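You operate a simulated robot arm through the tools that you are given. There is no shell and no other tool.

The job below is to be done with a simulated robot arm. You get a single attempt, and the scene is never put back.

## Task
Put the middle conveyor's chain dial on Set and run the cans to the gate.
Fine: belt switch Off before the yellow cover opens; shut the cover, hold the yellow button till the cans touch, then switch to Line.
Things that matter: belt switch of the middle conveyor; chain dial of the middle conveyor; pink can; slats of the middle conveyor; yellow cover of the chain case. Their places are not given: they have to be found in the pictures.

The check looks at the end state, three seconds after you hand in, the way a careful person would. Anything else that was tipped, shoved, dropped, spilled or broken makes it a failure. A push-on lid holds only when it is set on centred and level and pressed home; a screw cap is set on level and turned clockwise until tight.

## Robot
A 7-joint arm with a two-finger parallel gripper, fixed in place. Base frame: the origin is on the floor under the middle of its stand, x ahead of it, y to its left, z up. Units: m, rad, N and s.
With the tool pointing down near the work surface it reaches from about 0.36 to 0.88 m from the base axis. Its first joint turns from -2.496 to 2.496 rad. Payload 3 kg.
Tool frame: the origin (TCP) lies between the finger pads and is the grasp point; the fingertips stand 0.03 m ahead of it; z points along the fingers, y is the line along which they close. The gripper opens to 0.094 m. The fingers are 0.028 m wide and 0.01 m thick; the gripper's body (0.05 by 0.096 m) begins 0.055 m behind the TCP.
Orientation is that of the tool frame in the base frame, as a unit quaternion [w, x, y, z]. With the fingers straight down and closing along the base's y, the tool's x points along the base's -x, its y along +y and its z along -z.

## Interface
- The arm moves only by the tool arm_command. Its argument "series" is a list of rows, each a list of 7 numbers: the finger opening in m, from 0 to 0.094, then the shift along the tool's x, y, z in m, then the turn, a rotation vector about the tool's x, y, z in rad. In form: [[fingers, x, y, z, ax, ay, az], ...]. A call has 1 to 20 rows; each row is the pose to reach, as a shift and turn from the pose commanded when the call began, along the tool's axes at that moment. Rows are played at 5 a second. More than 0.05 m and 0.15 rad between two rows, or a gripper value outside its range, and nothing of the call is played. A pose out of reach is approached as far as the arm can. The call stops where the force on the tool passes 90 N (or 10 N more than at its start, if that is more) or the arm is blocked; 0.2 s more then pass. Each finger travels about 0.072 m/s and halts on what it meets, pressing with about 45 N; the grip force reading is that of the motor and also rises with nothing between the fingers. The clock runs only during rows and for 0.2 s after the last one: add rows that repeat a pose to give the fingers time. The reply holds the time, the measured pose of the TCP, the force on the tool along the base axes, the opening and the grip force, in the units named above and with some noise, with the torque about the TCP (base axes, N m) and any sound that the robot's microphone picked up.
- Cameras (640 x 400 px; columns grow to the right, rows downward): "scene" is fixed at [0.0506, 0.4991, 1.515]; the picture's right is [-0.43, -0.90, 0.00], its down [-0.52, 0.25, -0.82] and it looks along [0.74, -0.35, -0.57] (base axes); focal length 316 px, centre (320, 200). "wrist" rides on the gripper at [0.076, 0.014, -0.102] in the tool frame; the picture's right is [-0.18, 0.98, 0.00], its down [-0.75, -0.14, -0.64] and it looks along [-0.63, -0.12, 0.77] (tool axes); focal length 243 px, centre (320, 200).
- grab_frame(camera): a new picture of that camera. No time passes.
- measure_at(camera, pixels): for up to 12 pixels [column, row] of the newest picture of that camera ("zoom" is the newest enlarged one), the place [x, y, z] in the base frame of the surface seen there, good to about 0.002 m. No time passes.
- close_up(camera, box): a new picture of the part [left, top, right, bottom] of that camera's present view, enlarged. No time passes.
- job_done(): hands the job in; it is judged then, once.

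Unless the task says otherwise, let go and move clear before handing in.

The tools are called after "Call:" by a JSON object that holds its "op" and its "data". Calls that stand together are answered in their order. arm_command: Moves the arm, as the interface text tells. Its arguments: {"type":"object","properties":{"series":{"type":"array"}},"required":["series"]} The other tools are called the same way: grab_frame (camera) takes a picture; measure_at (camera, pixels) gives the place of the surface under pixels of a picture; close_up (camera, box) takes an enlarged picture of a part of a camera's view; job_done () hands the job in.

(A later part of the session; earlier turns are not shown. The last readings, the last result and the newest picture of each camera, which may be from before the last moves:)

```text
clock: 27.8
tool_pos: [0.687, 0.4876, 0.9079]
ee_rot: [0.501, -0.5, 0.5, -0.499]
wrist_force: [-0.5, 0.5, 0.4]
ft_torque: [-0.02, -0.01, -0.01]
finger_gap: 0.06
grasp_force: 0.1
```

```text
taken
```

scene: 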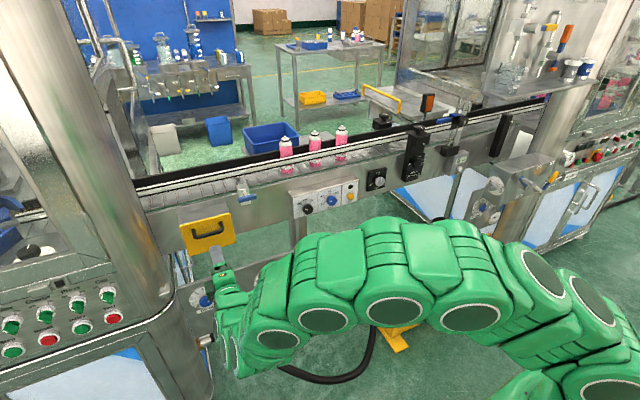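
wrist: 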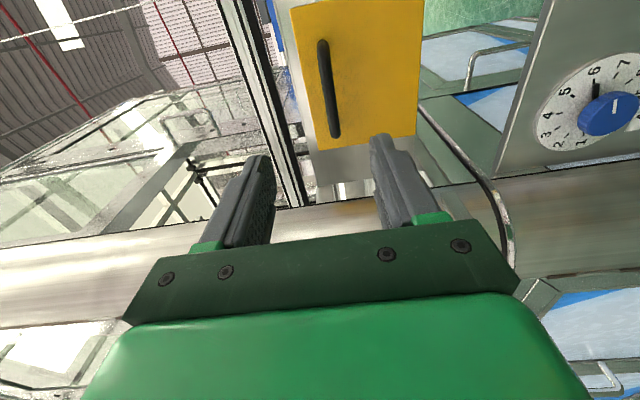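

The gripper is now in front of the cover; the handle runs from (322,45) to (335,135) in the wrist picture. I'll enlarge and measure it and look for hinges.

Call:
{"op": "close_up", "data": {"camera": "wrist", "box": [260, 0, 460, 190]}}

Call:
{"op": "measure_at", "data": {"camera": "wrist", "pixels": [[325, 60], [329, 90], [333, 115], [336, 133], [322, 42], [300, 30], [400, 20], [305, 150], [410, 125], [380, 75], [418, 70], [285, 80]]}}

Call:
{"op": "close_up", "data": {"camera": "scene", "box": [170, 190, 250, 260]}}

```text
2.11 times, centred on (360, 95) of wrist
```

zoom: 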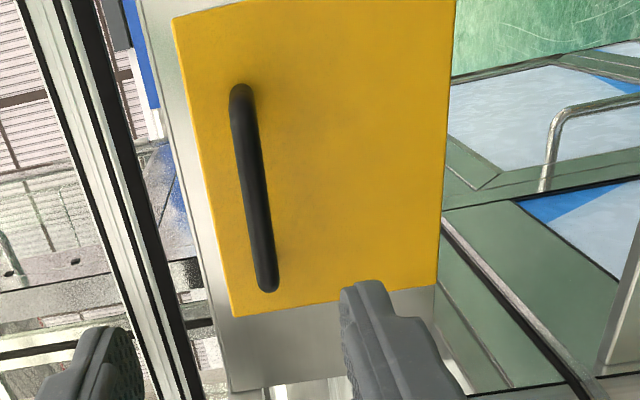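

```text
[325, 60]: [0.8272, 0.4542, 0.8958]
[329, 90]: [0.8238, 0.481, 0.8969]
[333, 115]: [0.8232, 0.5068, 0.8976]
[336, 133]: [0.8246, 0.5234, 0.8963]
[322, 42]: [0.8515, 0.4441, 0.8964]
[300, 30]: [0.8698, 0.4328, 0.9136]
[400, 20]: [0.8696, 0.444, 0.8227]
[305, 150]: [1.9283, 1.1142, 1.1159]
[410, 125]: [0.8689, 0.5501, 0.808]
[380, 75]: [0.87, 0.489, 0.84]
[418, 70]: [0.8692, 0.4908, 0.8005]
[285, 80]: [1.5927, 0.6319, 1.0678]
```

```text
5.71 times, centred on (210, 225) of scene
```

zoom: 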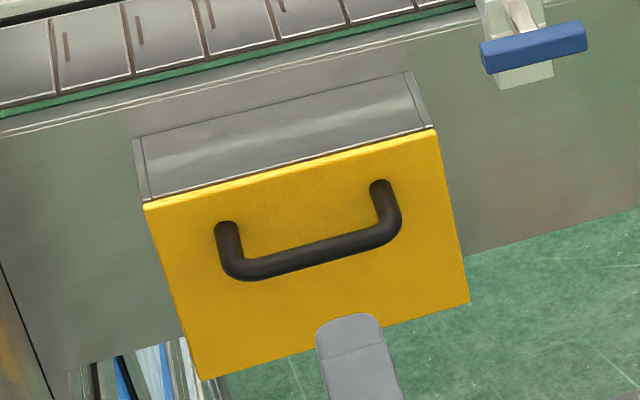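

The handle bar is at x≈0.829, z≈0.897, y 0.45–0.527. I'll lower about 11 mm and advance with fingers above and below the bar.

Call:
{"op": "arm_command", "data": {"series": [[0.06, 0, 0.006, 0.03, 0, 0, 0], [0.06, 0, 0.011, 0.06, 0, 0, 0], [0.06, 0, 0.011, 0.09, 0, 0, 0], [0.06, 0, 0.011, 0.1, 0, 0, 0], [0.06, 0, 0.011, 0.1, 0, 0, 0]]}}

Call:
{"op": "grab_frame", "data": {"camera": "wrist"}}

Call:
{"op": "measure_at", "data": {"camera": "wrist", "pixels": [[258, 160], [381, 142], [265, 175], [385, 160], [320, 110], [325, 130], [322, 120], [328, 150]]}}

```text
clock: 28.9
tool_pos: [0.7875, 0.4861, 0.8986]
ee_rot: [0.501, -0.5, 0.499, -0.5]
wrist_force: [-0.9, 0.2, -0.5]
ft_torque: [-0.01, -0.01, 0.0]
finger_gap: 0.06
grasp_force: 0.1
```

```text
taken
```

wrist: 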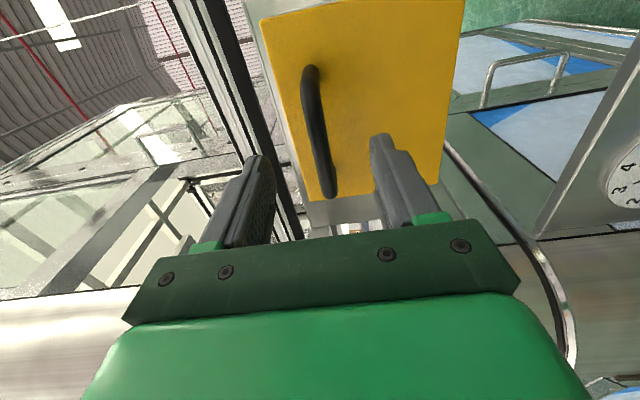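

```text
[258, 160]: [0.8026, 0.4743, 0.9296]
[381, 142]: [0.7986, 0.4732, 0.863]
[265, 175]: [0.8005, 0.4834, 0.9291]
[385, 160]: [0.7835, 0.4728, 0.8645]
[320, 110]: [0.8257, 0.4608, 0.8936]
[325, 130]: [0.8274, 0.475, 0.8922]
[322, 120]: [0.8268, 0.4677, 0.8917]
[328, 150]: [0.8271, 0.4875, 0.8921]
```

The fingers straddle the bar at (325,130) with midline z≈0.8965. I'll advance 40 mm and close on the bar.

Call:
{"op": "arm_command", "data": {"series": [[0.06, 0, 0.001, 0.02, 0, 0, 0], [0.06, 0, 0.001, 0.04, 0, 0, 0], [0.06, 0, 0.001, 0.04, 0, 0, 0], [0.03, 0, 0.001, 0.04, 0, 0, 0], [0.006, 0, 0.001, 0.04, 0, 0, 0], [0.006, 0, 0.001, 0.04, 0, 0, 0], [0.006, 0, 0.001, 0.04, 0, 0, 0]]}}

Call:
{"op": "grab_frame", "data": {"camera": "wrist"}}

Call:
{"op": "close_up", "data": {"camera": "scene", "box": [170, 190, 250, 260]}}

```text
clock: 30.6
tool_pos: [0.8266, 0.4881, 0.8985]
ee_rot: [0.501, -0.499, 0.5, -0.5]
wrist_force: [-3.4, -3.0, 13.6]
ft_torque: [-0.07, -0.17, -0.23]
finger_gap: 0.0161
grasp_force: 45.3
```

```text
taken
```

wrist: 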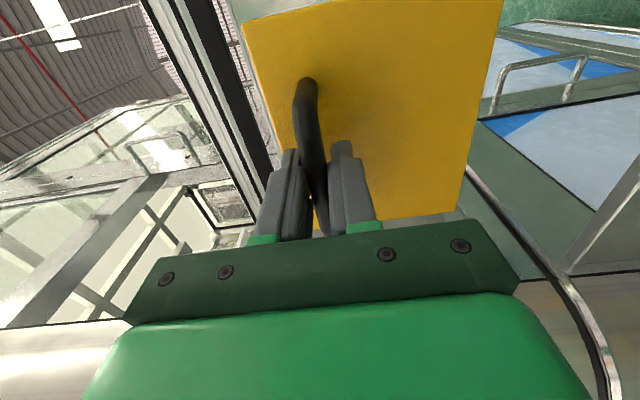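

```text
5.71 times, centred on (210, 225) of scene
```

zoom: 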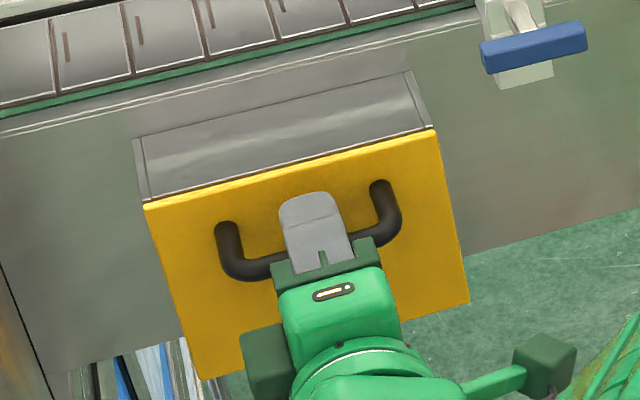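

The bar is held (gap 16 mm). I'll pull back a few millimetres straight to feel which way the cover wants to swing.

Call:
{"op": "arm_command", "data": {"series": [[0.006, 0, 0, -0.004, 0, 0, 0], [0.006, 0, 0, -0.008, 0, 0, 0], [0.006, 0, 0, -0.008, 0, 0, 0]]}}

Call:
{"op": "close_up", "data": {"camera": "scene", "box": [170, 190, 250, 260]}}

Call:
{"op": "grab_frame", "data": {"camera": "wrist"}}

```text
clock: 31.4
tool_pos: [0.8175, 0.4894, 0.8938]
ee_rot: [-0.5, 0.501, -0.5, 0.499]
wrist_force: [-2.4, -7.2, 1.6]
ft_torque: [0.1, 0.02, 0.23]
finger_gap: 0.016
grasp_force: 45.5
```

```text
5.71 times, centred on (210, 225) of scene
```

zoom: 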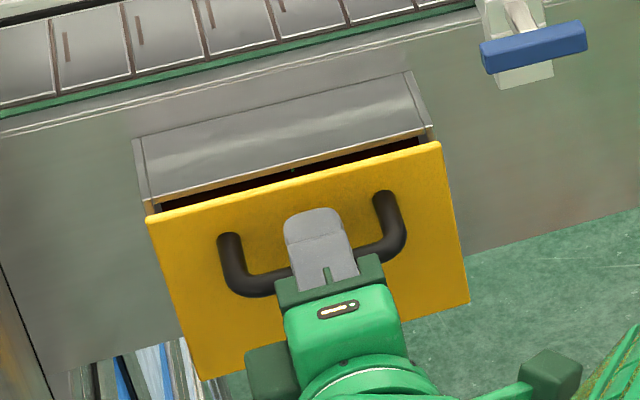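

```text
taken
```

wrist: 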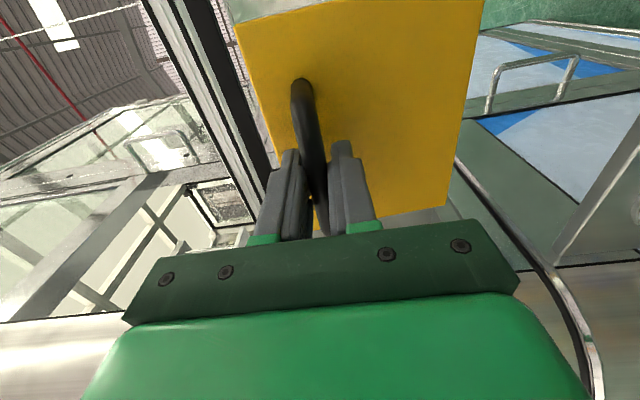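

The top edge swings out and the TCP dropped, so the cover is hinged at its bottom. I'll follow the arc around the hinge at about (x 0.872, z 0.803).

Call:
{"op": "arm_command", "data": {"series": [[0.006, 0, 0.0044, -0.0066, 0, 0, 0], [0.006, 0, 0.009, -0.0127, 0, 0, 0], [0.006, 0, 0.0143, -0.0186, 0, 0, 0], [0.006, 0, 0.0199, -0.0241, 0, 0, 0], [0.006, 0, 0.026, -0.0291, 0, 0, 0], [0.006, 0, 0.0324, -0.0337, 0, 0, 0], [0.006, 0, 0.0391, -0.0377, 0, 0, 0], [0.006, 0, 0.0461, -0.0413, 0, 0, 0], [0.006, 0, 0.0461, -0.0413, 0, 0, 0]]}}

Call:
{"op": "close_up", "data": {"camera": "scene", "box": [160, 180, 260, 280]}}

Call:
{"op": "grab_frame", "data": {"camera": "wrist"}}

```text
clock: 33.0
tool_pos: [0.7773, 0.4896, 0.859]
ee_rot: [0.501, -0.499, 0.499, -0.501]
wrist_force: [-38.8, -17.7, 21.1]
ft_torque: [0.44, 0.0, -0.96]
finger_gap: 0.0147
grasp_force: 44.8
stopped in row 8: the force on the tool passed its limit at 95 N (the readings are from after the stop); the commanded pose is now the measured one
```

```text
4.00 times, centred on (210, 230) of scene
```

zoom: 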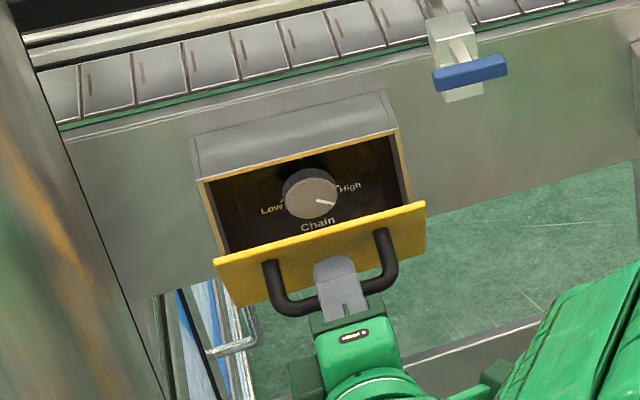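

```text
taken
```

wrist: 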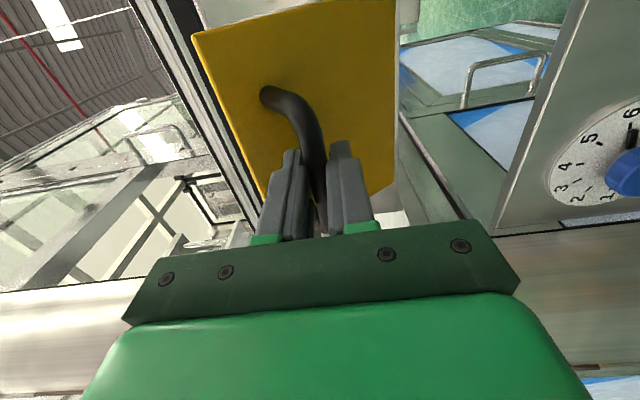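

The cover is partly open showing the chain dial (Low … High) at zoom (310,195), and motion stopped at 95 N. I'll measure the cover's angle to see whether it hit a stop or a finger is jammed.

Call:
{"op": "close_up", "data": {"camera": "scene", "box": [160, 180, 260, 280]}}

Call:
{"op": "measure_at", "data": {"camera": "zoom", "pixels": [[220, 268], [420, 212], [230, 300], [425, 245], [280, 300], [390, 265], [335, 270], [310, 195], [320, 240], [400, 160], [210, 200], [340, 310]]}}

Call:
{"op": "measure_at", "data": {"camera": "wrist", "pixels": [[230, 70], [380, 60], [250, 150], [385, 170], [310, 130], [292, 160], [342, 150], [320, 200]]}}

```text
4.00 times, centred on (210, 230) of scene
```

zoom: 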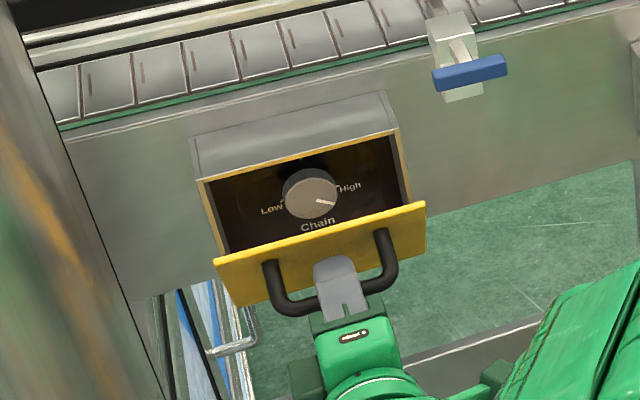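

```text
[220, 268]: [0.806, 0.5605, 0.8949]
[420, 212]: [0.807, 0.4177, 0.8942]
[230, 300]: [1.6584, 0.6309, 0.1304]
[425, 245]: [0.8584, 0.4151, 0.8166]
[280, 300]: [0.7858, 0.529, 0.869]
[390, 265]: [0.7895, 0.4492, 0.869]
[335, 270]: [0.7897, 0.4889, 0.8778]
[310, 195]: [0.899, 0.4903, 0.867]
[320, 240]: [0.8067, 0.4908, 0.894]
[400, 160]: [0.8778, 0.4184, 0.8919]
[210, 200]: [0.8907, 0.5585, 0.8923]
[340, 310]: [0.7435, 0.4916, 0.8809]
```

```text
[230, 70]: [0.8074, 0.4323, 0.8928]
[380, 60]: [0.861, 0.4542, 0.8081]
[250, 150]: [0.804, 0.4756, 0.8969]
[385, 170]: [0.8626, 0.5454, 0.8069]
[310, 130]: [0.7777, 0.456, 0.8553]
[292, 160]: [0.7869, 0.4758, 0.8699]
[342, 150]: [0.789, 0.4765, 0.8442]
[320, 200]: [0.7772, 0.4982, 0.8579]
```

The cover is at about 34° with bar at (0.7775, 0.858); the force was radial to the hinge, so my arc was just a bit tight. I'll loosen the grip to cage the bar and lower it gently so that it can follow its own arc.

Call:
{"op": "arm_command", "data": {"series": [[0.018, 0, 0, 0, 0, 0, 0], [0.024, 0, 0, 0, 0, 0, 0], [0.026, 0, 0, -0.004, 0, 0, 0], [0.026, 0, 0.004, -0.008, 0, 0, 0], [0.026, 0, 0.01, -0.012, 0, 0, 0], [0.026, 0, 0.016, -0.012, 0, 0, 0], [0.026, 0, 0.016, -0.012, 0, 0, 0]]}}

Call:
{"op": "close_up", "data": {"camera": "scene", "box": [160, 180, 260, 280]}}

Call:
{"op": "grab_frame", "data": {"camera": "wrist"}}

```text
clock: 34.6
tool_pos: [0.765, 0.4897, 0.8403]
ee_rot: [0.502, -0.5, 0.499, -0.499]
wrist_force: [-0.9, -0.1, 0.3]
ft_torque: [-0.01, -0.01, 0.03]
finger_gap: 0.0261
grasp_force: 0.7
```

```text
4.00 times, centred on (210, 230) of scene
```

zoom: 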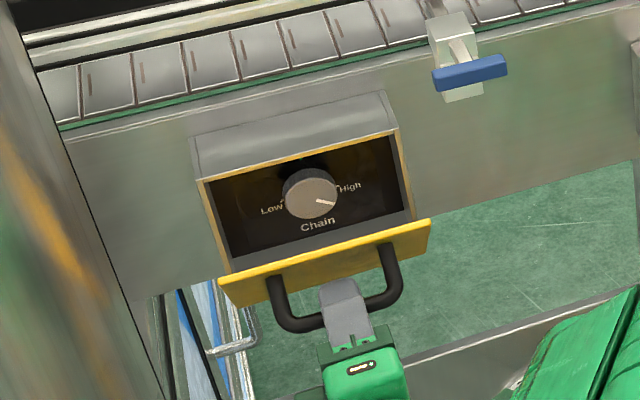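

```text
taken
```

wrist: 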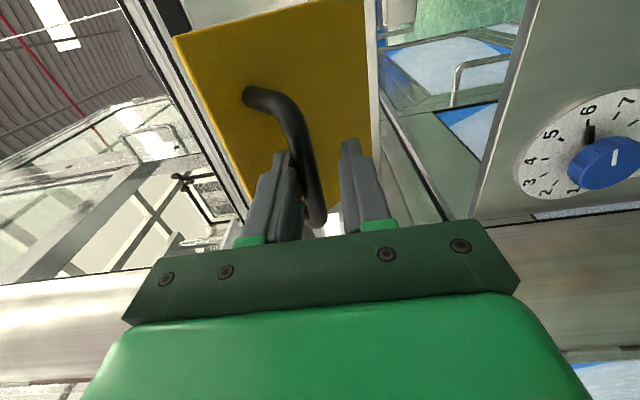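

The cover swings further as the upper finger pushes the bar down, with negligible force. I'll keep lowering.

Call:
{"op": "arm_command", "data": {"series": [[0.026, 0, 0.01, -0.002, 0, 0, 0], [0.026, 0, 0.02, -0.004, 0, 0, 0], [0.026, 0, 0.03, -0.005, 0, 0, 0], [0.026, 0, 0.04, -0.005, 0, 0, 0], [0.026, 0, 0.05, -0.005, 0, 0, 0], [0.026, 0, 0.05, -0.005, 0, 0, 0]]}}

Call:
{"op": "close_up", "data": {"camera": "scene", "box": [160, 180, 260, 280]}}

Call:
{"op": "grab_frame", "data": {"camera": "wrist"}}

```text
clock: 36.0
tool_pos: [0.7606, 0.4881, 0.7908]
ee_rot: [0.502, -0.499, 0.499, -0.5]
wrist_force: [0.4, -0.6, 0.2]
ft_torque: [-0.01, 0.0, 0.02]
finger_gap: 0.0261
grasp_force: 0.1
```

```text
4.00 times, centred on (210, 230) of scene
```

zoom: 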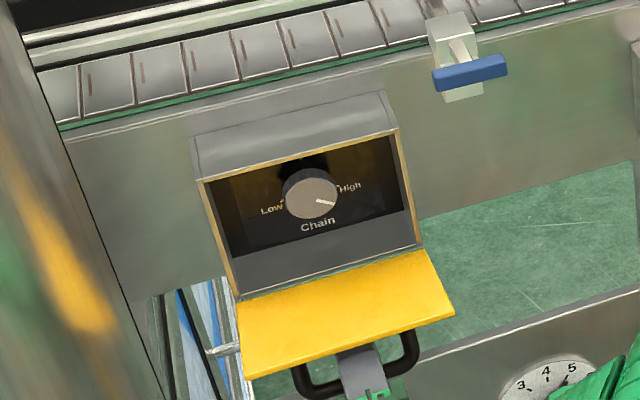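

```text
taken
```

wrist: 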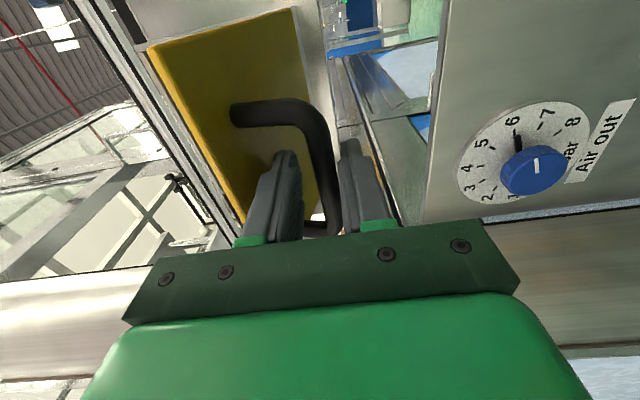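

The cover is at roughly 70–75° open. I'll lower about 30 mm more to bring it to horizontal.

Call:
{"op": "arm_command", "data": {"series": [[0.026, 0, 0.01, 0, 0, 0, 0], [0.026, 0, 0.02, 0.002, 0, 0, 0], [0.026, 0, 0.03, 0.005, 0, 0, 0], [0.026, 0, 0.03, 0.005, 0, 0, 0]]}}

Call:
{"op": "close_up", "data": {"camera": "scene", "box": [160, 180, 260, 300]}}

Call:
{"op": "measure_at", "data": {"camera": "zoom", "pixels": [[250, 270], [400, 220], [260, 300], [420, 260], [320, 160], [320, 190]]}}

Call:
{"op": "grab_frame", "data": {"camera": "wrist"}}

```text
clock: 37.0
tool_pos: [0.7652, 0.49, 0.7611]
ee_rot: [0.501, -0.5, 0.499, -0.5]
wrist_force: [0.6, -0.2, -0.5]
ft_torque: [0.0, 0.0, -0.01]
finger_gap: 0.0267
grasp_force: 0.4
```

```text
3.33 times, centred on (210, 240) of scene
```

zoom: 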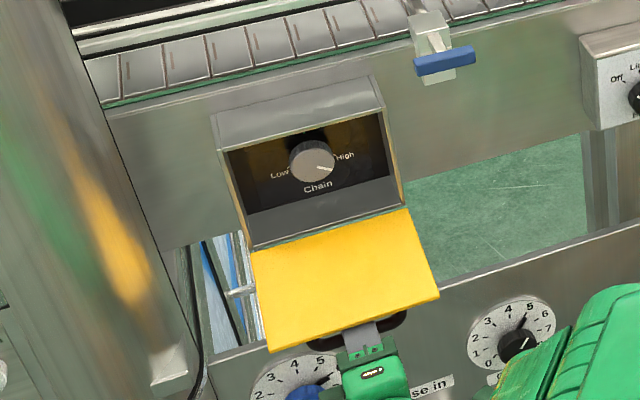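

```text
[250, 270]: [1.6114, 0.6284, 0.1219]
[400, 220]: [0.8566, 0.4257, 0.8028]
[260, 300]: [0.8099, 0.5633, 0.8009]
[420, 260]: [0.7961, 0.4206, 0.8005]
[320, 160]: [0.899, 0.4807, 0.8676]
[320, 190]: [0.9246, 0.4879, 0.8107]
```

```text
taken
```

wrist: 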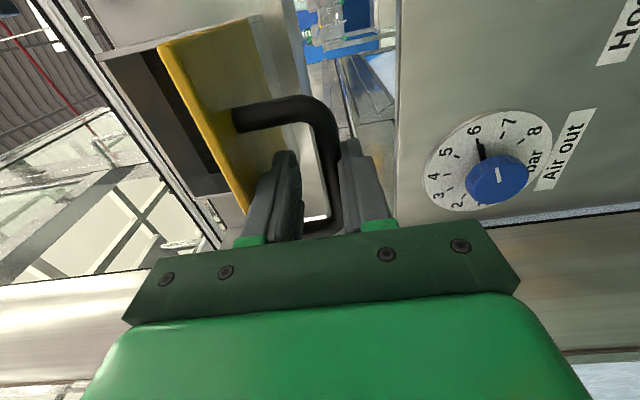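

The cover lies level (z≈0.80). I'll slide the fingers off the bar straight back and see whether the cover stays.

Call:
{"op": "arm_command", "data": {"series": [[0.028, 0, 0, -0.015, 0, 0, 0], [0.028, 0, 0, -0.035, 0, 0, 0], [0.028, 0, 0, -0.065, 0, 0, 0], [0.03, 0, 0, -0.1, 0, 0, 0], [0.03, 0, 0, -0.1, 0, 0, 0]]}}

Call:
{"op": "close_up", "data": {"camera": "scene", "box": [160, 180, 260, 300]}}

Call:
{"op": "measure_at", "data": {"camera": "zoom", "pixels": [[270, 290], [400, 220], [260, 330], [420, 270], [340, 330], [320, 190]]}}

Call:
{"op": "close_up", "data": {"camera": "scene", "box": [185, 205, 235, 245]}}

```text
clock: 38.2
tool_pos: [0.6667, 0.4906, 0.7598]
ee_rot: [0.502, -0.5, 0.499, -0.499]
wrist_force: [0.0, -0.7, 0.1]
ft_torque: [0.03, 0.01, 0.0]
finger_gap: 0.0296
grasp_force: 0.0
```

```text
3.33 times, centred on (210, 240) of scene
```

zoom: 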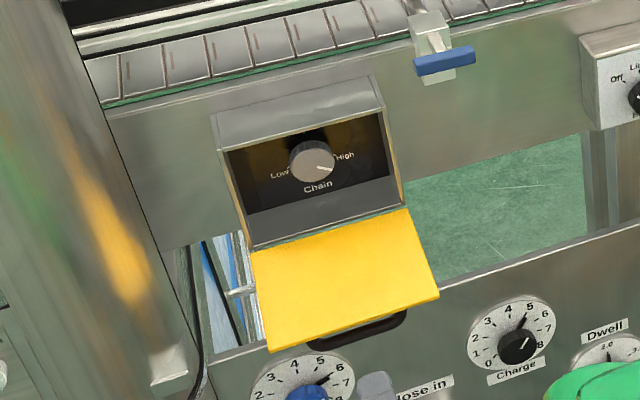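

```text
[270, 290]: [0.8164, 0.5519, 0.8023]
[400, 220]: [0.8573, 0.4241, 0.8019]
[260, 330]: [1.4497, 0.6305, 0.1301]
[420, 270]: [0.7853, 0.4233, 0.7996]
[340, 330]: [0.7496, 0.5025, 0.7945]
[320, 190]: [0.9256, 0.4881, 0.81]
```

```text
10.00 times, centred on (210, 225) of scene
```

zoom: 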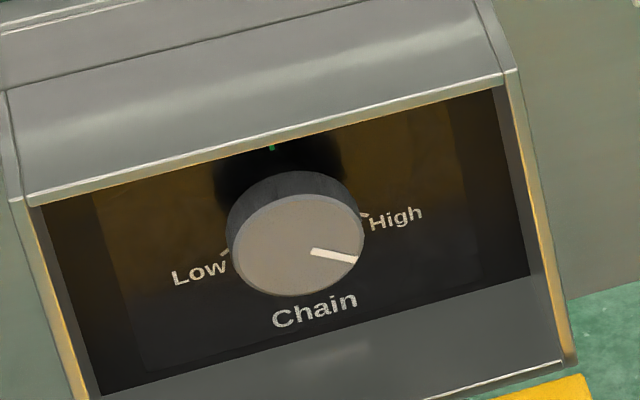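

The cover stays open by itself. The chain dial's pointer is to the right and below High, with a green tick hidden at the top (272,148). I'll raise the gripper in front of the dial to see the labels from the wrist.

Call:
{"op": "arm_command", "data": {"series": [[0.06, 0, -0.03, 0, 0, 0, 0], [0.06, 0, -0.06, 0, 0, 0, 0], [0.06, 0, -0.09, 0, 0, 0, 0], [0.06, 0, -0.107, 0.02, 0, 0, 0], [0.06, 0, -0.107, 0.05, 0, 0, 0], [0.06, 0, -0.107, 0.05, 0, 0, 0]]}}

Call:
{"op": "grab_frame", "data": {"camera": "wrist"}}

```text
clock: 39.6
tool_pos: [0.7164, 0.4905, 0.8682]
ee_rot: [0.502, -0.499, 0.499, -0.499]
wrist_force: [0.2, 0.7, -0.5]
ft_torque: [-0.01, 0.0, -0.04]
finger_gap: 0.0599
grasp_force: 0.1
```

```text
taken
```

wrist: 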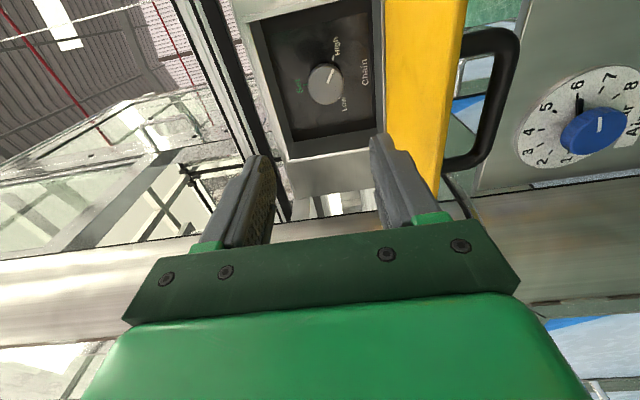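

The dial is visible at (325,83), with a green label to its left (the top side). I'll enlarge and measure.

Call:
{"op": "close_up", "data": {"camera": "wrist", "box": [265, 15, 385, 150]}}

Call:
{"op": "measure_at", "data": {"camera": "wrist", "pixels": [[324, 84], [312, 85], [337, 80], [322, 68], [327, 99], [305, 87], [300, 80], [333, 58], [340, 97], [367, 72], [285, 90], [380, 100]]}}

```text
2.96 times, centred on (325, 82) of wrist
```

zoom: 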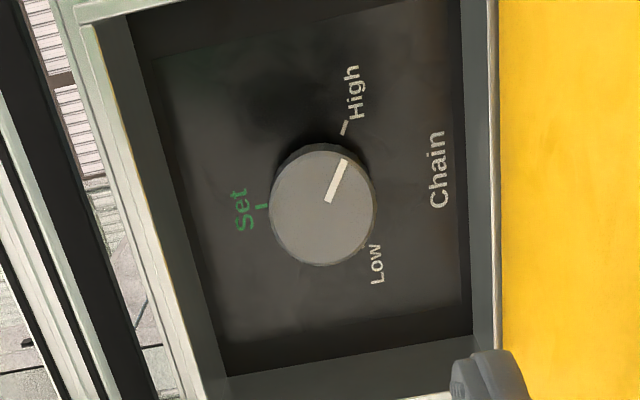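

```text
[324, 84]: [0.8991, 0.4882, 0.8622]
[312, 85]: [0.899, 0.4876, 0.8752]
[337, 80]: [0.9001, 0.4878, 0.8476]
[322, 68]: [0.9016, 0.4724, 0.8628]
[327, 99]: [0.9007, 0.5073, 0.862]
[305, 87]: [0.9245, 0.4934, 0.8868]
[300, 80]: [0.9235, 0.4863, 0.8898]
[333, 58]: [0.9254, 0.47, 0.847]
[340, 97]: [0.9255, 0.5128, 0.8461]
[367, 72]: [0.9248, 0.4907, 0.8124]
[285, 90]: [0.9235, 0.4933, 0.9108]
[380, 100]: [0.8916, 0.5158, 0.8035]
```

The pointer is on High, about 120° clockwise from the green Set mark; the knob's axis is at about (y 0.490, z 0.861), face x≈0.900, panel x≈0.925. It needs 120° counter-clockwise, so I'll test how far the wrist can roll here, keeping the camera clear of the open cover.

Call:
{"op": "arm_command", "data": {"series": [[0.06, 0, 0.004, 0.03, 0, 0, 0], [0.06, 0, 0.006, 0.07, 0, 0, 0], [0.06, 0, 0.006, 0.08, 0, 0, -0.1], [0.06, 0, 0.006, 0.08, 0, 0, -0.2], [0.06, 0, 0.006, 0.08, 0, 0, -0.3], [0.06, 0, 0.006, 0.08, 0, 0, -0.4], [0.06, 0, 0.006, 0.08, 0, 0, -0.5], [0.06, 0, 0.006, 0.08, 0, 0, -0.6], [0.06, 0, 0.006, 0.08, 0, 0, -0.7], [0.06, 0, 0.006, 0.08, 0, 0, -0.8], [0.06, 0, 0.006, 0.08, 0, 0, -0.9], [0.06, 0, 0.006, 0.08, 0, 0, -1.0], [0.06, 0, 0.006, 0.08, 0, 0, -1.0]]}}

Call:
{"op": "grab_frame", "data": {"camera": "wrist"}}

Call:
{"op": "grab_frame", "data": {"camera": "scene"}}

```text
clock: 42.4
tool_pos: [0.7958, 0.4895, 0.8635]
ee_rot: [-0.199, 0.678, -0.198, 0.68]
wrist_force: [0.2, -0.9, 0.1]
ft_torque: [-0.01, -0.02, 0.0]
finger_gap: 0.0601
grasp_force: 0.0
```

```text
taken
```

wrist: 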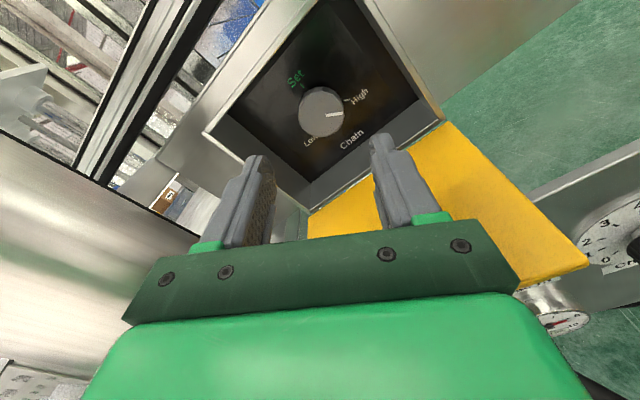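

```text
taken
```

scene: 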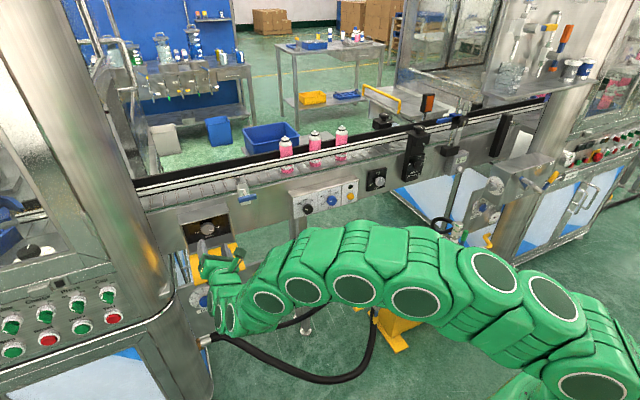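

No reach trouble down to about 0.57 rad roll. I'll roll back to about 1.62 rad and then measure the knob against the fingers before entering the case; two strokes of about 60° will do.

Call:
{"op": "arm_command", "data": {"series": [[0.06, 0, 0, 0, 0, 0, 0.13], [0.06, 0, 0, 0, 0, 0, 0.26], [0.06, 0, 0, 0, 0, 0, 0.39], [0.06, 0, 0, 0, 0, 0, 0.52], [0.06, 0, 0, 0, 0, 0, 0.65], [0.06, 0, 0, 0, 0, 0, 0.78], [0.06, 0, 0, 0, 0, 0, 0.91], [0.06, 0, 0, 0, 0, 0, 1.05], [0.06, 0, 0, 0.02, 0, 0, 1.05], [0.06, 0, 0, 0.04, 0, 0, 1.05], [0.06, 0, 0, 0.04, 0, 0, 1.05]]}}

Call:
{"op": "grab_frame", "data": {"camera": "wrist"}}

Call:
{"op": "close_up", "data": {"camera": "scene", "box": [170, 190, 250, 260]}}

```text
clock: 44.8
tool_pos: [0.8365, 0.4888, 0.8601]
ee_rot: [0.514, -0.488, 0.511, -0.486]
wrist_force: [-1.0, -0.7, -0.1]
ft_torque: [-0.02, 0.05, 0.0]
finger_gap: 0.0599
grasp_force: 0.1
```

```text
taken
```

wrist: 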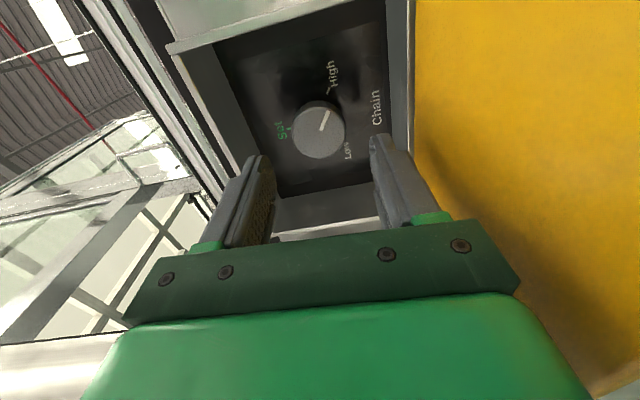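

```text
5.71 times, centred on (210, 225) of scene
```

zoom: 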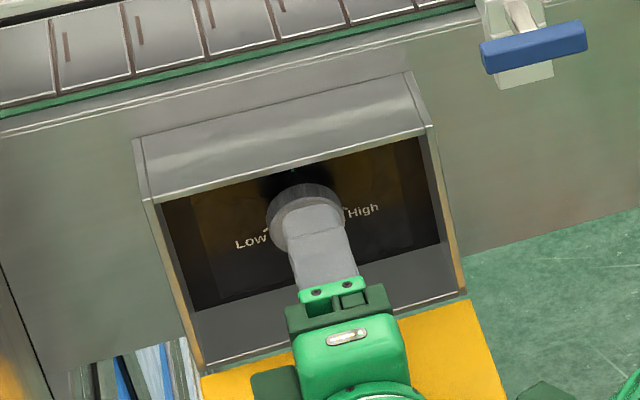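

Call:
{"op": "measure_at", "data": {"camera": "wrist", "pixels": [[318, 133], [300, 135], [338, 128], [315, 112], [321, 152], [258, 160], [381, 140], [265, 170], [386, 155], [288, 130], [330, 88], [346, 142]]}}

Call:
{"op": "close_up", "data": {"camera": "wrist", "box": [250, 60, 410, 180]}}

```text
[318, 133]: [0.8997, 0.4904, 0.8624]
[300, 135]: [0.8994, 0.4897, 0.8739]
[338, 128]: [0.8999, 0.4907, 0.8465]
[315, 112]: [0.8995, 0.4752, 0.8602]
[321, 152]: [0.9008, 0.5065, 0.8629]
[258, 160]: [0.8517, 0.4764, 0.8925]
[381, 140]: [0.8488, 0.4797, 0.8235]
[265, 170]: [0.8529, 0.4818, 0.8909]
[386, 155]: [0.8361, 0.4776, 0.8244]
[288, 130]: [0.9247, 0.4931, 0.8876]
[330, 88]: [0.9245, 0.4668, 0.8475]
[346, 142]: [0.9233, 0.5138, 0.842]
```

```text
3.33 times, centred on (330, 120) of wrist
```

zoom: 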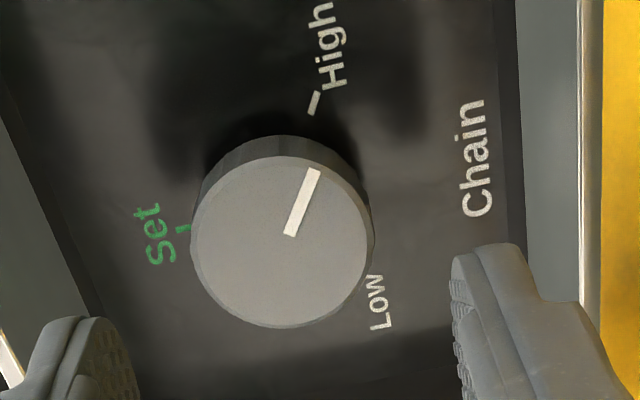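

Knob centre (y 0.4907, z 0.861) and the fingers' midline is about 2.5 mm low. I'll correct it, advance 52 mm into the case and close on the knob.

Call:
{"op": "arm_command", "data": {"series": [[0.06, 0, -0.0025, 0.015, 0, 0, 0], [0.06, 0, -0.0025, 0.03, 0, 0, 0], [0.06, 0, -0.0025, 0.045, 0, 0, 0], [0.06, 0, -0.0025, 0.052, 0, 0, 0], [0.06, 0, -0.0025, 0.052, 0, 0, 0], [0.05, 0, -0.0025, 0.052, 0, 0, 0], [0.035, 0, -0.0025, 0.052, 0, 0, 0], [0.03, 0, -0.0025, 0.052, 0, 0, 0]]}}

Call:
{"op": "grab_frame", "data": {"camera": "wrist"}}

```text
clock: 46.6
tool_pos: [0.8871, 0.4886, 0.8621]
ee_rot: [0.512, -0.488, 0.512, -0.487]
wrist_force: [0.0, -2.4, -20.2]
ft_torque: [-0.02, 0.33, 0.38]
finger_gap: 0.0394
grasp_force: 44.7
```

```text
taken
```

wrist: 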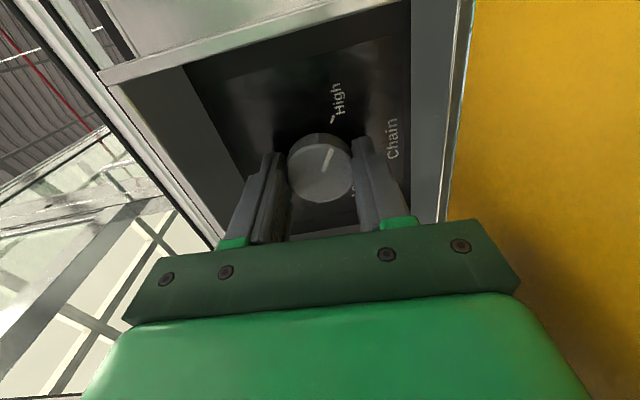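

The knob is held (39.4 mm); a 20 N downward push says I'm about 1 mm high. I'll correct it and turn counter-clockwise 60°.

Call:
{"op": "arm_command", "data": {"series": [[0.03, 0, 0.001, 0, 0, 0, 0], [0.03, 0, 0.001, 0, 0, 0, -0.1], [0.03, 0, 0.001, 0, 0, 0, -0.2], [0.03, 0, 0.001, 0, 0, 0, -0.3], [0.03, 0, 0.001, 0, 0, 0, -0.4], [0.03, 0, 0.001, 0, 0, 0, -0.5], [0.03, 0, 0.001, 0, 0, 0, -0.6], [0.03, 0, 0.001, 0, 0, 0, -0.7], [0.03, 0, 0.001, 0, 0, 0, -0.8], [0.03, 0, 0.001, 0, 0, 0, -0.9], [0.03, 0, 0.001, 0, 0, 0, -1.0], [0.03, 0, 0.001, 0, 0, 0, -1.05], [0.03, 0, 0.001, 0, 0, 0, -1.05]]}}

Call:
{"op": "grab_frame", "data": {"camera": "wrist"}}

```text
clock: 49.4
tool_pos: [0.875, 0.4817, 0.8601]
ee_rot: [-0.222, 0.671, -0.211, 0.675]
wrist_force: [14.7, 32.7, 29.7]
ft_torque: [0.17, -0.82, 0.31]
finger_gap: 0.0546
grasp_force: 21.6
out of reach, approached as far as the arm can: row 11, 12, 13
```

```text
taken
```

wrist: 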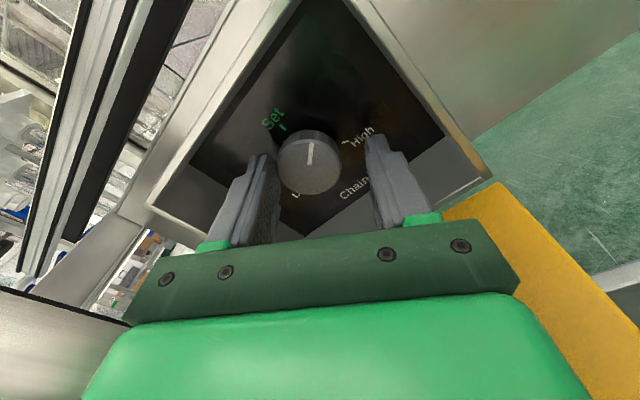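

The last rows went out of reach (roll below about 0.65 here) and the tool slid a little off the knob; the pointer moved well toward Set. I'll open, back out and look.

Call:
{"op": "arm_command", "data": {"series": [[0.062, 0, 0, 0, 0, 0, 0], [0.062, 0, 0, 0, 0, 0, 0], [0.062, 0, 0, -0.02, 0, 0, 0], [0.062, 0, 0, -0.05, 0, 0, 0], [0.062, 0, 0, -0.05, 0, 0, 0]]}}

Call:
{"op": "grab_frame", "data": {"camera": "wrist"}}

Call:
{"op": "close_up", "data": {"camera": "scene", "box": [170, 190, 250, 260]}}

```text
clock: 50.6
tool_pos: [0.8249, 0.4766, 0.8567]
ee_rot: [-0.199, 0.678, -0.199, 0.679]
wrist_force: [0.6, 0.0, -0.4]
ft_torque: [-0.01, 0.03, -0.03]
finger_gap: 0.0621
grasp_force: 0.1
```

```text
taken
```

wrist: 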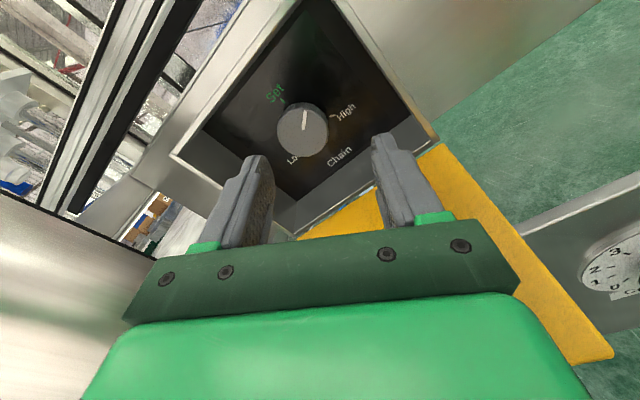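

```text
5.71 times, centred on (210, 225) of scene
```

zoom: 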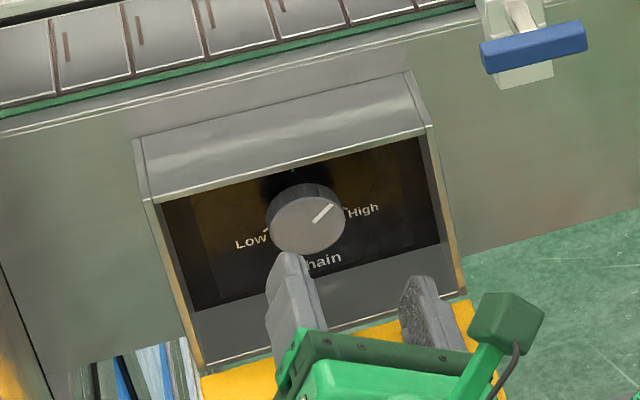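

The pointer is now about halfway between Set and High. I'll measure the pointer's ends and dial centre for the exact remaining angle.

Call:
{"op": "close_up", "data": {"camera": "wrist", "box": [250, 80, 370, 170]}}

Call:
{"op": "measure_at", "data": {"camera": "wrist", "pixels": [[304, 115], [304, 129], [303, 131], [285, 132], [322, 130], [302, 150], [284, 100], [337, 118], [292, 155]]}}

```text
4.44 times, centred on (310, 125) of wrist
```

zoom: 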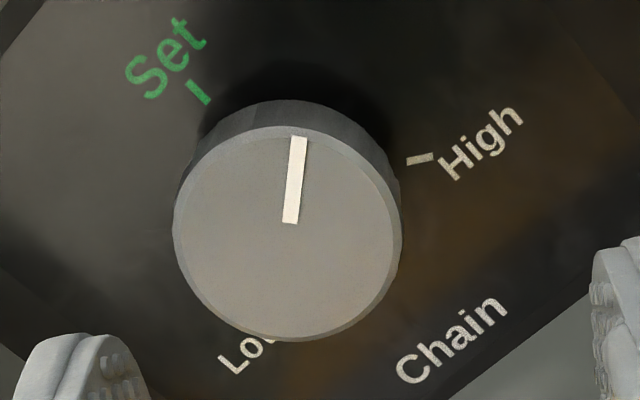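

```text
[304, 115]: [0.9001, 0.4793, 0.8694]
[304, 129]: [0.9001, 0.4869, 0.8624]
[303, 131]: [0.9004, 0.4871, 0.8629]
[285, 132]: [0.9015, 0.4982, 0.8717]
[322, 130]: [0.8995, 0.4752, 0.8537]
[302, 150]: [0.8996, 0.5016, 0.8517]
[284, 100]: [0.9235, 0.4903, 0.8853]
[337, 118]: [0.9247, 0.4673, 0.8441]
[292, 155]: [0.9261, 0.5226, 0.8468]
```

From the picture geometry the pointer is now about 53° clockwise of Set. I'll roll back to about 1.67 rad in front of the case for the second stroke.

Call:
{"op": "arm_command", "data": {"series": [[0.062, -0.001, -0.004, -0.01, 0, 0, 0.0], [0.062, -0.002, -0.008, -0.02, 0, 0, 0.14], [0.062, -0.0035, -0.0138, -0.02, 0, 0, 0.28], [0.062, -0.0035, -0.0138, -0.02, 0, 0, 0.42], [0.062, -0.0035, -0.0138, -0.02, 0, 0, 0.56], [0.062, -0.0035, -0.0138, -0.02, 0, 0, 0.7], [0.062, -0.0035, -0.0138, -0.01, 0, 0, 0.84], [0.062, -0.0035, -0.0138, 0, 0, 0, 0.98], [0.062, -0.0035, -0.0138, 0.01, 0, 0, 1.1], [0.062, -0.0035, -0.0138, 0.01, 0, 0, 1.1]]}}

Call:
{"op": "grab_frame", "data": {"camera": "wrist"}}

Call:
{"op": "measure_at", "data": {"camera": "wrist", "pixels": [[318, 133], [300, 135], [338, 128], [315, 112], [321, 152], [258, 160], [381, 140], [265, 170], [386, 155], [288, 130], [258, 157], [382, 142]]}}

```text
clock: 52.8
tool_pos: [0.8373, 0.4919, 0.8587]
ee_rot: [0.526, -0.475, 0.524, -0.473]
wrist_force: [0.1, 0.2, -0.5]
ft_torque: [-0.01, 0.01, 0.0]
finger_gap: 0.062
grasp_force: 0.0
```

```text
taken
```

wrist: 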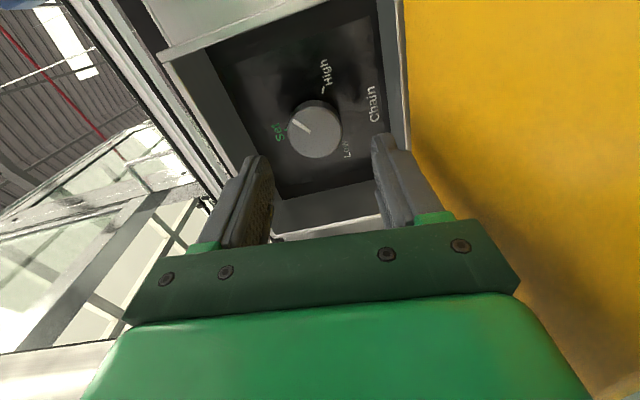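

```text
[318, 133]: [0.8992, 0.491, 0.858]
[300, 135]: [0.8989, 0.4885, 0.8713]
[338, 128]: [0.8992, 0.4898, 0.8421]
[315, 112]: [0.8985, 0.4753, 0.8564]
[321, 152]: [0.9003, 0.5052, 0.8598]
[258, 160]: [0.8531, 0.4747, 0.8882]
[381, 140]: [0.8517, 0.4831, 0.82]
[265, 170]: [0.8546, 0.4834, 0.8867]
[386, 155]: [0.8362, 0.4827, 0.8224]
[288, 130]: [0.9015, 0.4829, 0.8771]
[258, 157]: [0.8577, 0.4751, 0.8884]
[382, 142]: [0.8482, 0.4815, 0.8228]
```

The knob centre is at about (y 0.490, z 0.861) and the fingers sit about 4 mm low. I'll correct, go in and grip again.

Call:
{"op": "arm_command", "data": {"series": [[0.062, 0.001, -0.0038, 0.015, 0, 0, 0], [0.062, 0.001, -0.0038, 0.03, 0, 0, 0], [0.062, 0.001, -0.0038, 0.045, 0, 0, 0], [0.062, 0.001, -0.0038, 0.052, 0, 0, 0], [0.062, 0.001, -0.0038, 0.052, 0, 0, 0], [0.05, 0.001, -0.0038, 0.052, 0, 0, 0], [0.035, 0.001, -0.0038, 0.052, 0, 0, 0], [0.03, 0.001, -0.0038, 0.052, 0, 0, 0]]}}

Call:
{"op": "grab_frame", "data": {"camera": "wrist"}}

```text
clock: 54.6
tool_pos: [0.8902, 0.4877, 0.8615]
ee_rot: [0.526, -0.474, 0.524, -0.474]
wrist_force: [3.3, -0.6, -6.2]
ft_torque: [0.0, 0.28, 0.36]
finger_gap: 0.0394
grasp_force: 45.2
```

```text
taken
```

wrist: 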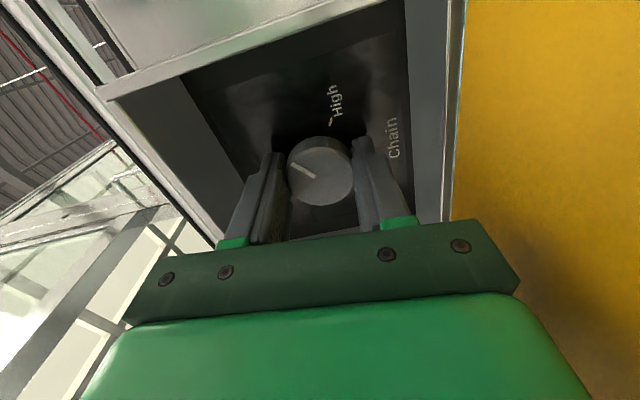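

Grip is well centred now (6 N). I'll enlarge to compute the exact angle left before turning.

Call:
{"op": "close_up", "data": {"camera": "wrist", "box": [270, 120, 370, 220]}}

```text
4.00 times, centred on (320, 170) of wrist
```

zoom: 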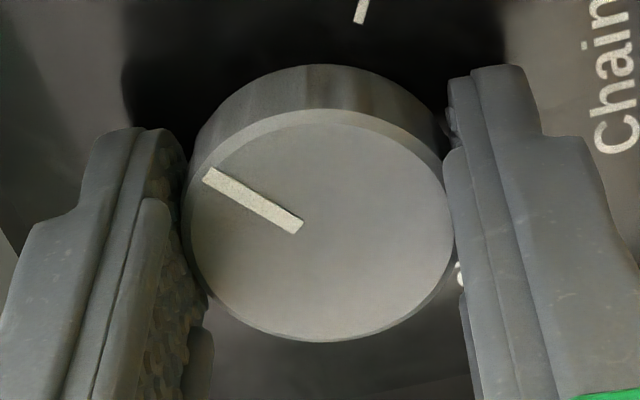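

The pointer is about 51.5° clockwise of Set. I'll turn counter-clockwise 0.90 rad, ending at roll 0.77, within reach.

Call:
{"op": "arm_command", "data": {"series": [[0.03, 0, 0, 0, 0, 0, -0.1], [0.03, 0, 0, 0, 0, 0, -0.2], [0.03, 0, 0, 0, 0, 0, -0.3], [0.03, 0, 0, 0, 0, 0, -0.4], [0.03, 0, 0, 0, 0, 0, -0.5], [0.03, 0, 0, 0, 0, 0, -0.6], [0.03, 0, 0, 0, 0, 0, -0.7], [0.03, 0, 0, 0, 0, 0, -0.8], [0.03, 0, 0, 0, 0, 0, -0.87], [0.03, 0, 0, 0, 0, 0, -0.9], [0.03, 0, 0, 0, 0, 0, -0.9]]}}

Call:
{"op": "grab_frame", "data": {"camera": "wrist"}}

Call:
{"op": "close_up", "data": {"camera": "wrist", "box": [250, 100, 390, 220]}}

```text
clock: 57.0
tool_pos: [0.8889, 0.4885, 0.8629]
ee_rot: [-0.269, 0.654, -0.265, 0.655]
wrist_force: [0.4, -6.8, 8.5]
ft_torque: [0.01, 0.4, 0.2]
finger_gap: 0.0393
grasp_force: 45.2
```

```text
taken
```

wrist: 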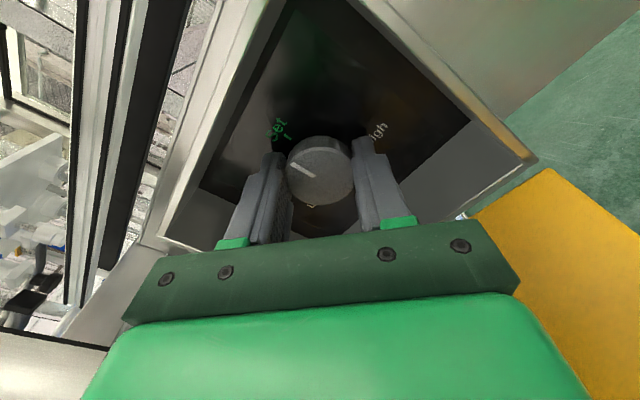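

```text
3.33 times, centred on (320, 160) of wrist
```

zoom: 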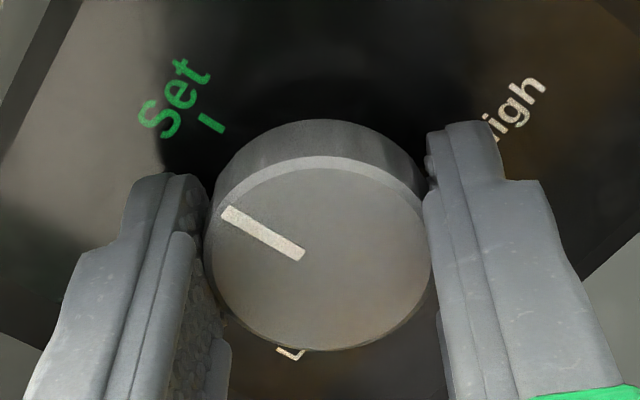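

The pointer is now parallel to and in line with the green Set tick (zoom (262,233) vs tick (211,124)). I'll open the fingers, back out and verify from a clear view.

Call:
{"op": "arm_command", "data": {"series": [[0.05, 0, 0, 0, 0, 0, 0], [0.06, 0, 0, 0, 0, 0, 0], [0.06, 0, 0, 0, 0, 0, 0], [0.06, 0, 0, -0.02, 0, 0, 0], [0.06, 0, 0, -0.05, 0, 0, 0], [0.06, 0, 0, -0.08, 0, 0, 0], [0.06, 0, 0, -0.12, 0, 0, 0], [0.06, 0, 0, -0.12, 0, 0, 0]]}}

Call:
{"op": "grab_frame", "data": {"camera": "wrist"}}

Call:
{"op": "close_up", "data": {"camera": "wrist", "box": [260, 20, 390, 150]}}

Call:
{"op": "close_up", "data": {"camera": "scene", "box": [170, 190, 250, 260]}}

```text
clock: 58.8
tool_pos: [0.7702, 0.4886, 0.8622]
ee_rot: [-0.267, 0.655, -0.265, 0.655]
wrist_force: [0.5, 0.7, 0.1]
ft_torque: [-0.01, 0.05, 0.01]
finger_gap: 0.06
grasp_force: 0.0
```

```text
taken
```

wrist: 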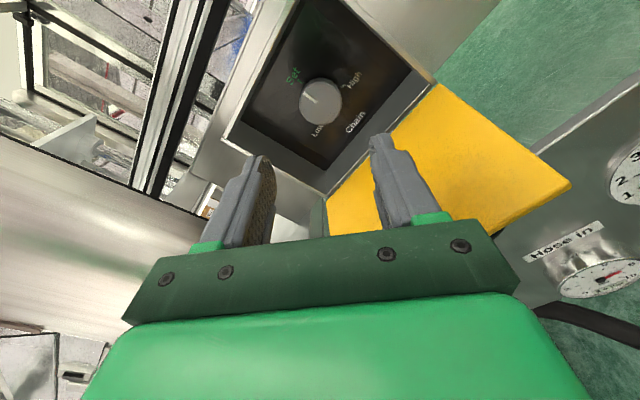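

```text
3.08 times, centred on (325, 85) of wrist
```

zoom: 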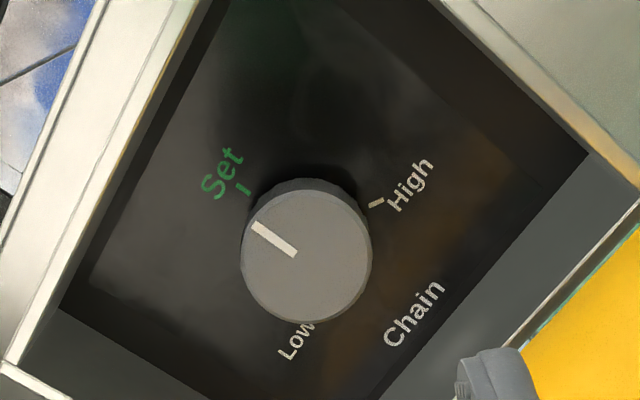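

```text
5.71 times, centred on (210, 225) of scene
```

zoom: 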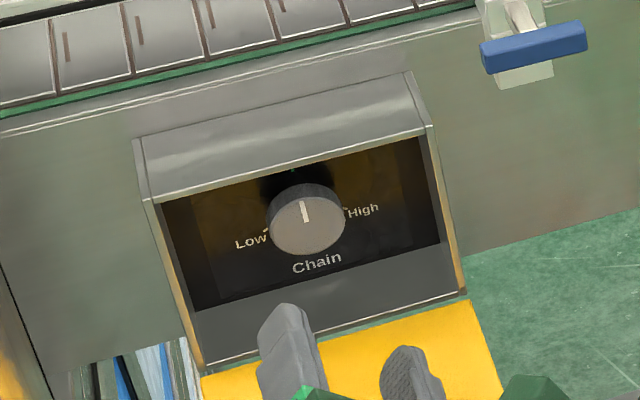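

The pointer is upright on the green Set tick (within about 1°). Next I'll back off, roll to have the fingers vertical, and go down to the handle under the open cover to shut it.

Call:
{"op": "arm_command", "data": {"series": [[0.06, 0, 0, -0.03, 0, 0, 0], [0.06, 0, 0, -0.07, 0, 0, 0], [0.06, 0, 0, -0.105, 0, 0, 0.13], [0.06, 0, 0, -0.105, 0, 0, 0.26], [0.06, 0, 0, -0.105, 0, 0, 0.39], [0.06, 0, 0, -0.105, 0, 0, 0.52], [0.06, 0, 0, -0.105, 0, 0, 0.66], [0.06, 0, 0, -0.105, 0, 0, 0.797], [0.06, 0, 0, -0.105, 0, 0, 0.797]]}}

```text
clock: 60.8
tool_pos: [0.6642, 0.4887, 0.8629]
ee_rot: [0.501, -0.5, 0.499, -0.5]
wrist_force: [-0.7, -0.2, -0.2]
ft_torque: [0.03, 0.01, 0.01]
finger_gap: 0.0599
grasp_force: 0.1
```

I'll lower to the handle's height (z≈0.76), still back at x≈0.66, and look.

Call:
{"op": "arm_command", "data": {"series": [[0.05, 0, 0.03, 0, 0, 0, 0], [0.04, 0, 0.06, 0, 0, 0, 0], [0.034, 0, 0.09, 0, 0, 0, 0], [0.034, 0, 0.102, 0, 0, 0, 0], [0.034, 0, 0.102, 0.03, 0, 0, 0], [0.034, 0, 0.102, 0.03, 0, 0, 0]]}}

Call:
{"op": "grab_frame", "data": {"camera": "wrist"}}

Call:
{"op": "measure_at", "data": {"camera": "wrist", "pixels": [[320, 90], [330, 120], [300, 80], [345, 130], [281, 155], [352, 145], [310, 60], [340, 100]]}}

```text
clock: 62.2
tool_pos: [0.6951, 0.4886, 0.762]
ee_rot: [-0.5, 0.5, -0.499, 0.5]
wrist_force: [0.9, 0.7, 0.1]
ft_torque: [0.01, -0.01, -0.03]
finger_gap: 0.034
grasp_force: 0.3
```

```text
taken
```

wrist: 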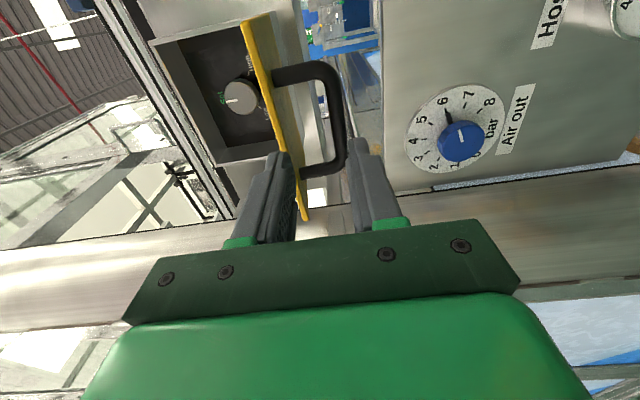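

```text
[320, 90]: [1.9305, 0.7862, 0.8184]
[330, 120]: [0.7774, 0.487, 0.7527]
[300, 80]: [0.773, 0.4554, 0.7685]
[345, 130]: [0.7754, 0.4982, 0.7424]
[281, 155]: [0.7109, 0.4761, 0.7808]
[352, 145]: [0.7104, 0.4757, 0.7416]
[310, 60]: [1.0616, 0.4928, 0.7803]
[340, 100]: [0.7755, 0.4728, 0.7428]
```

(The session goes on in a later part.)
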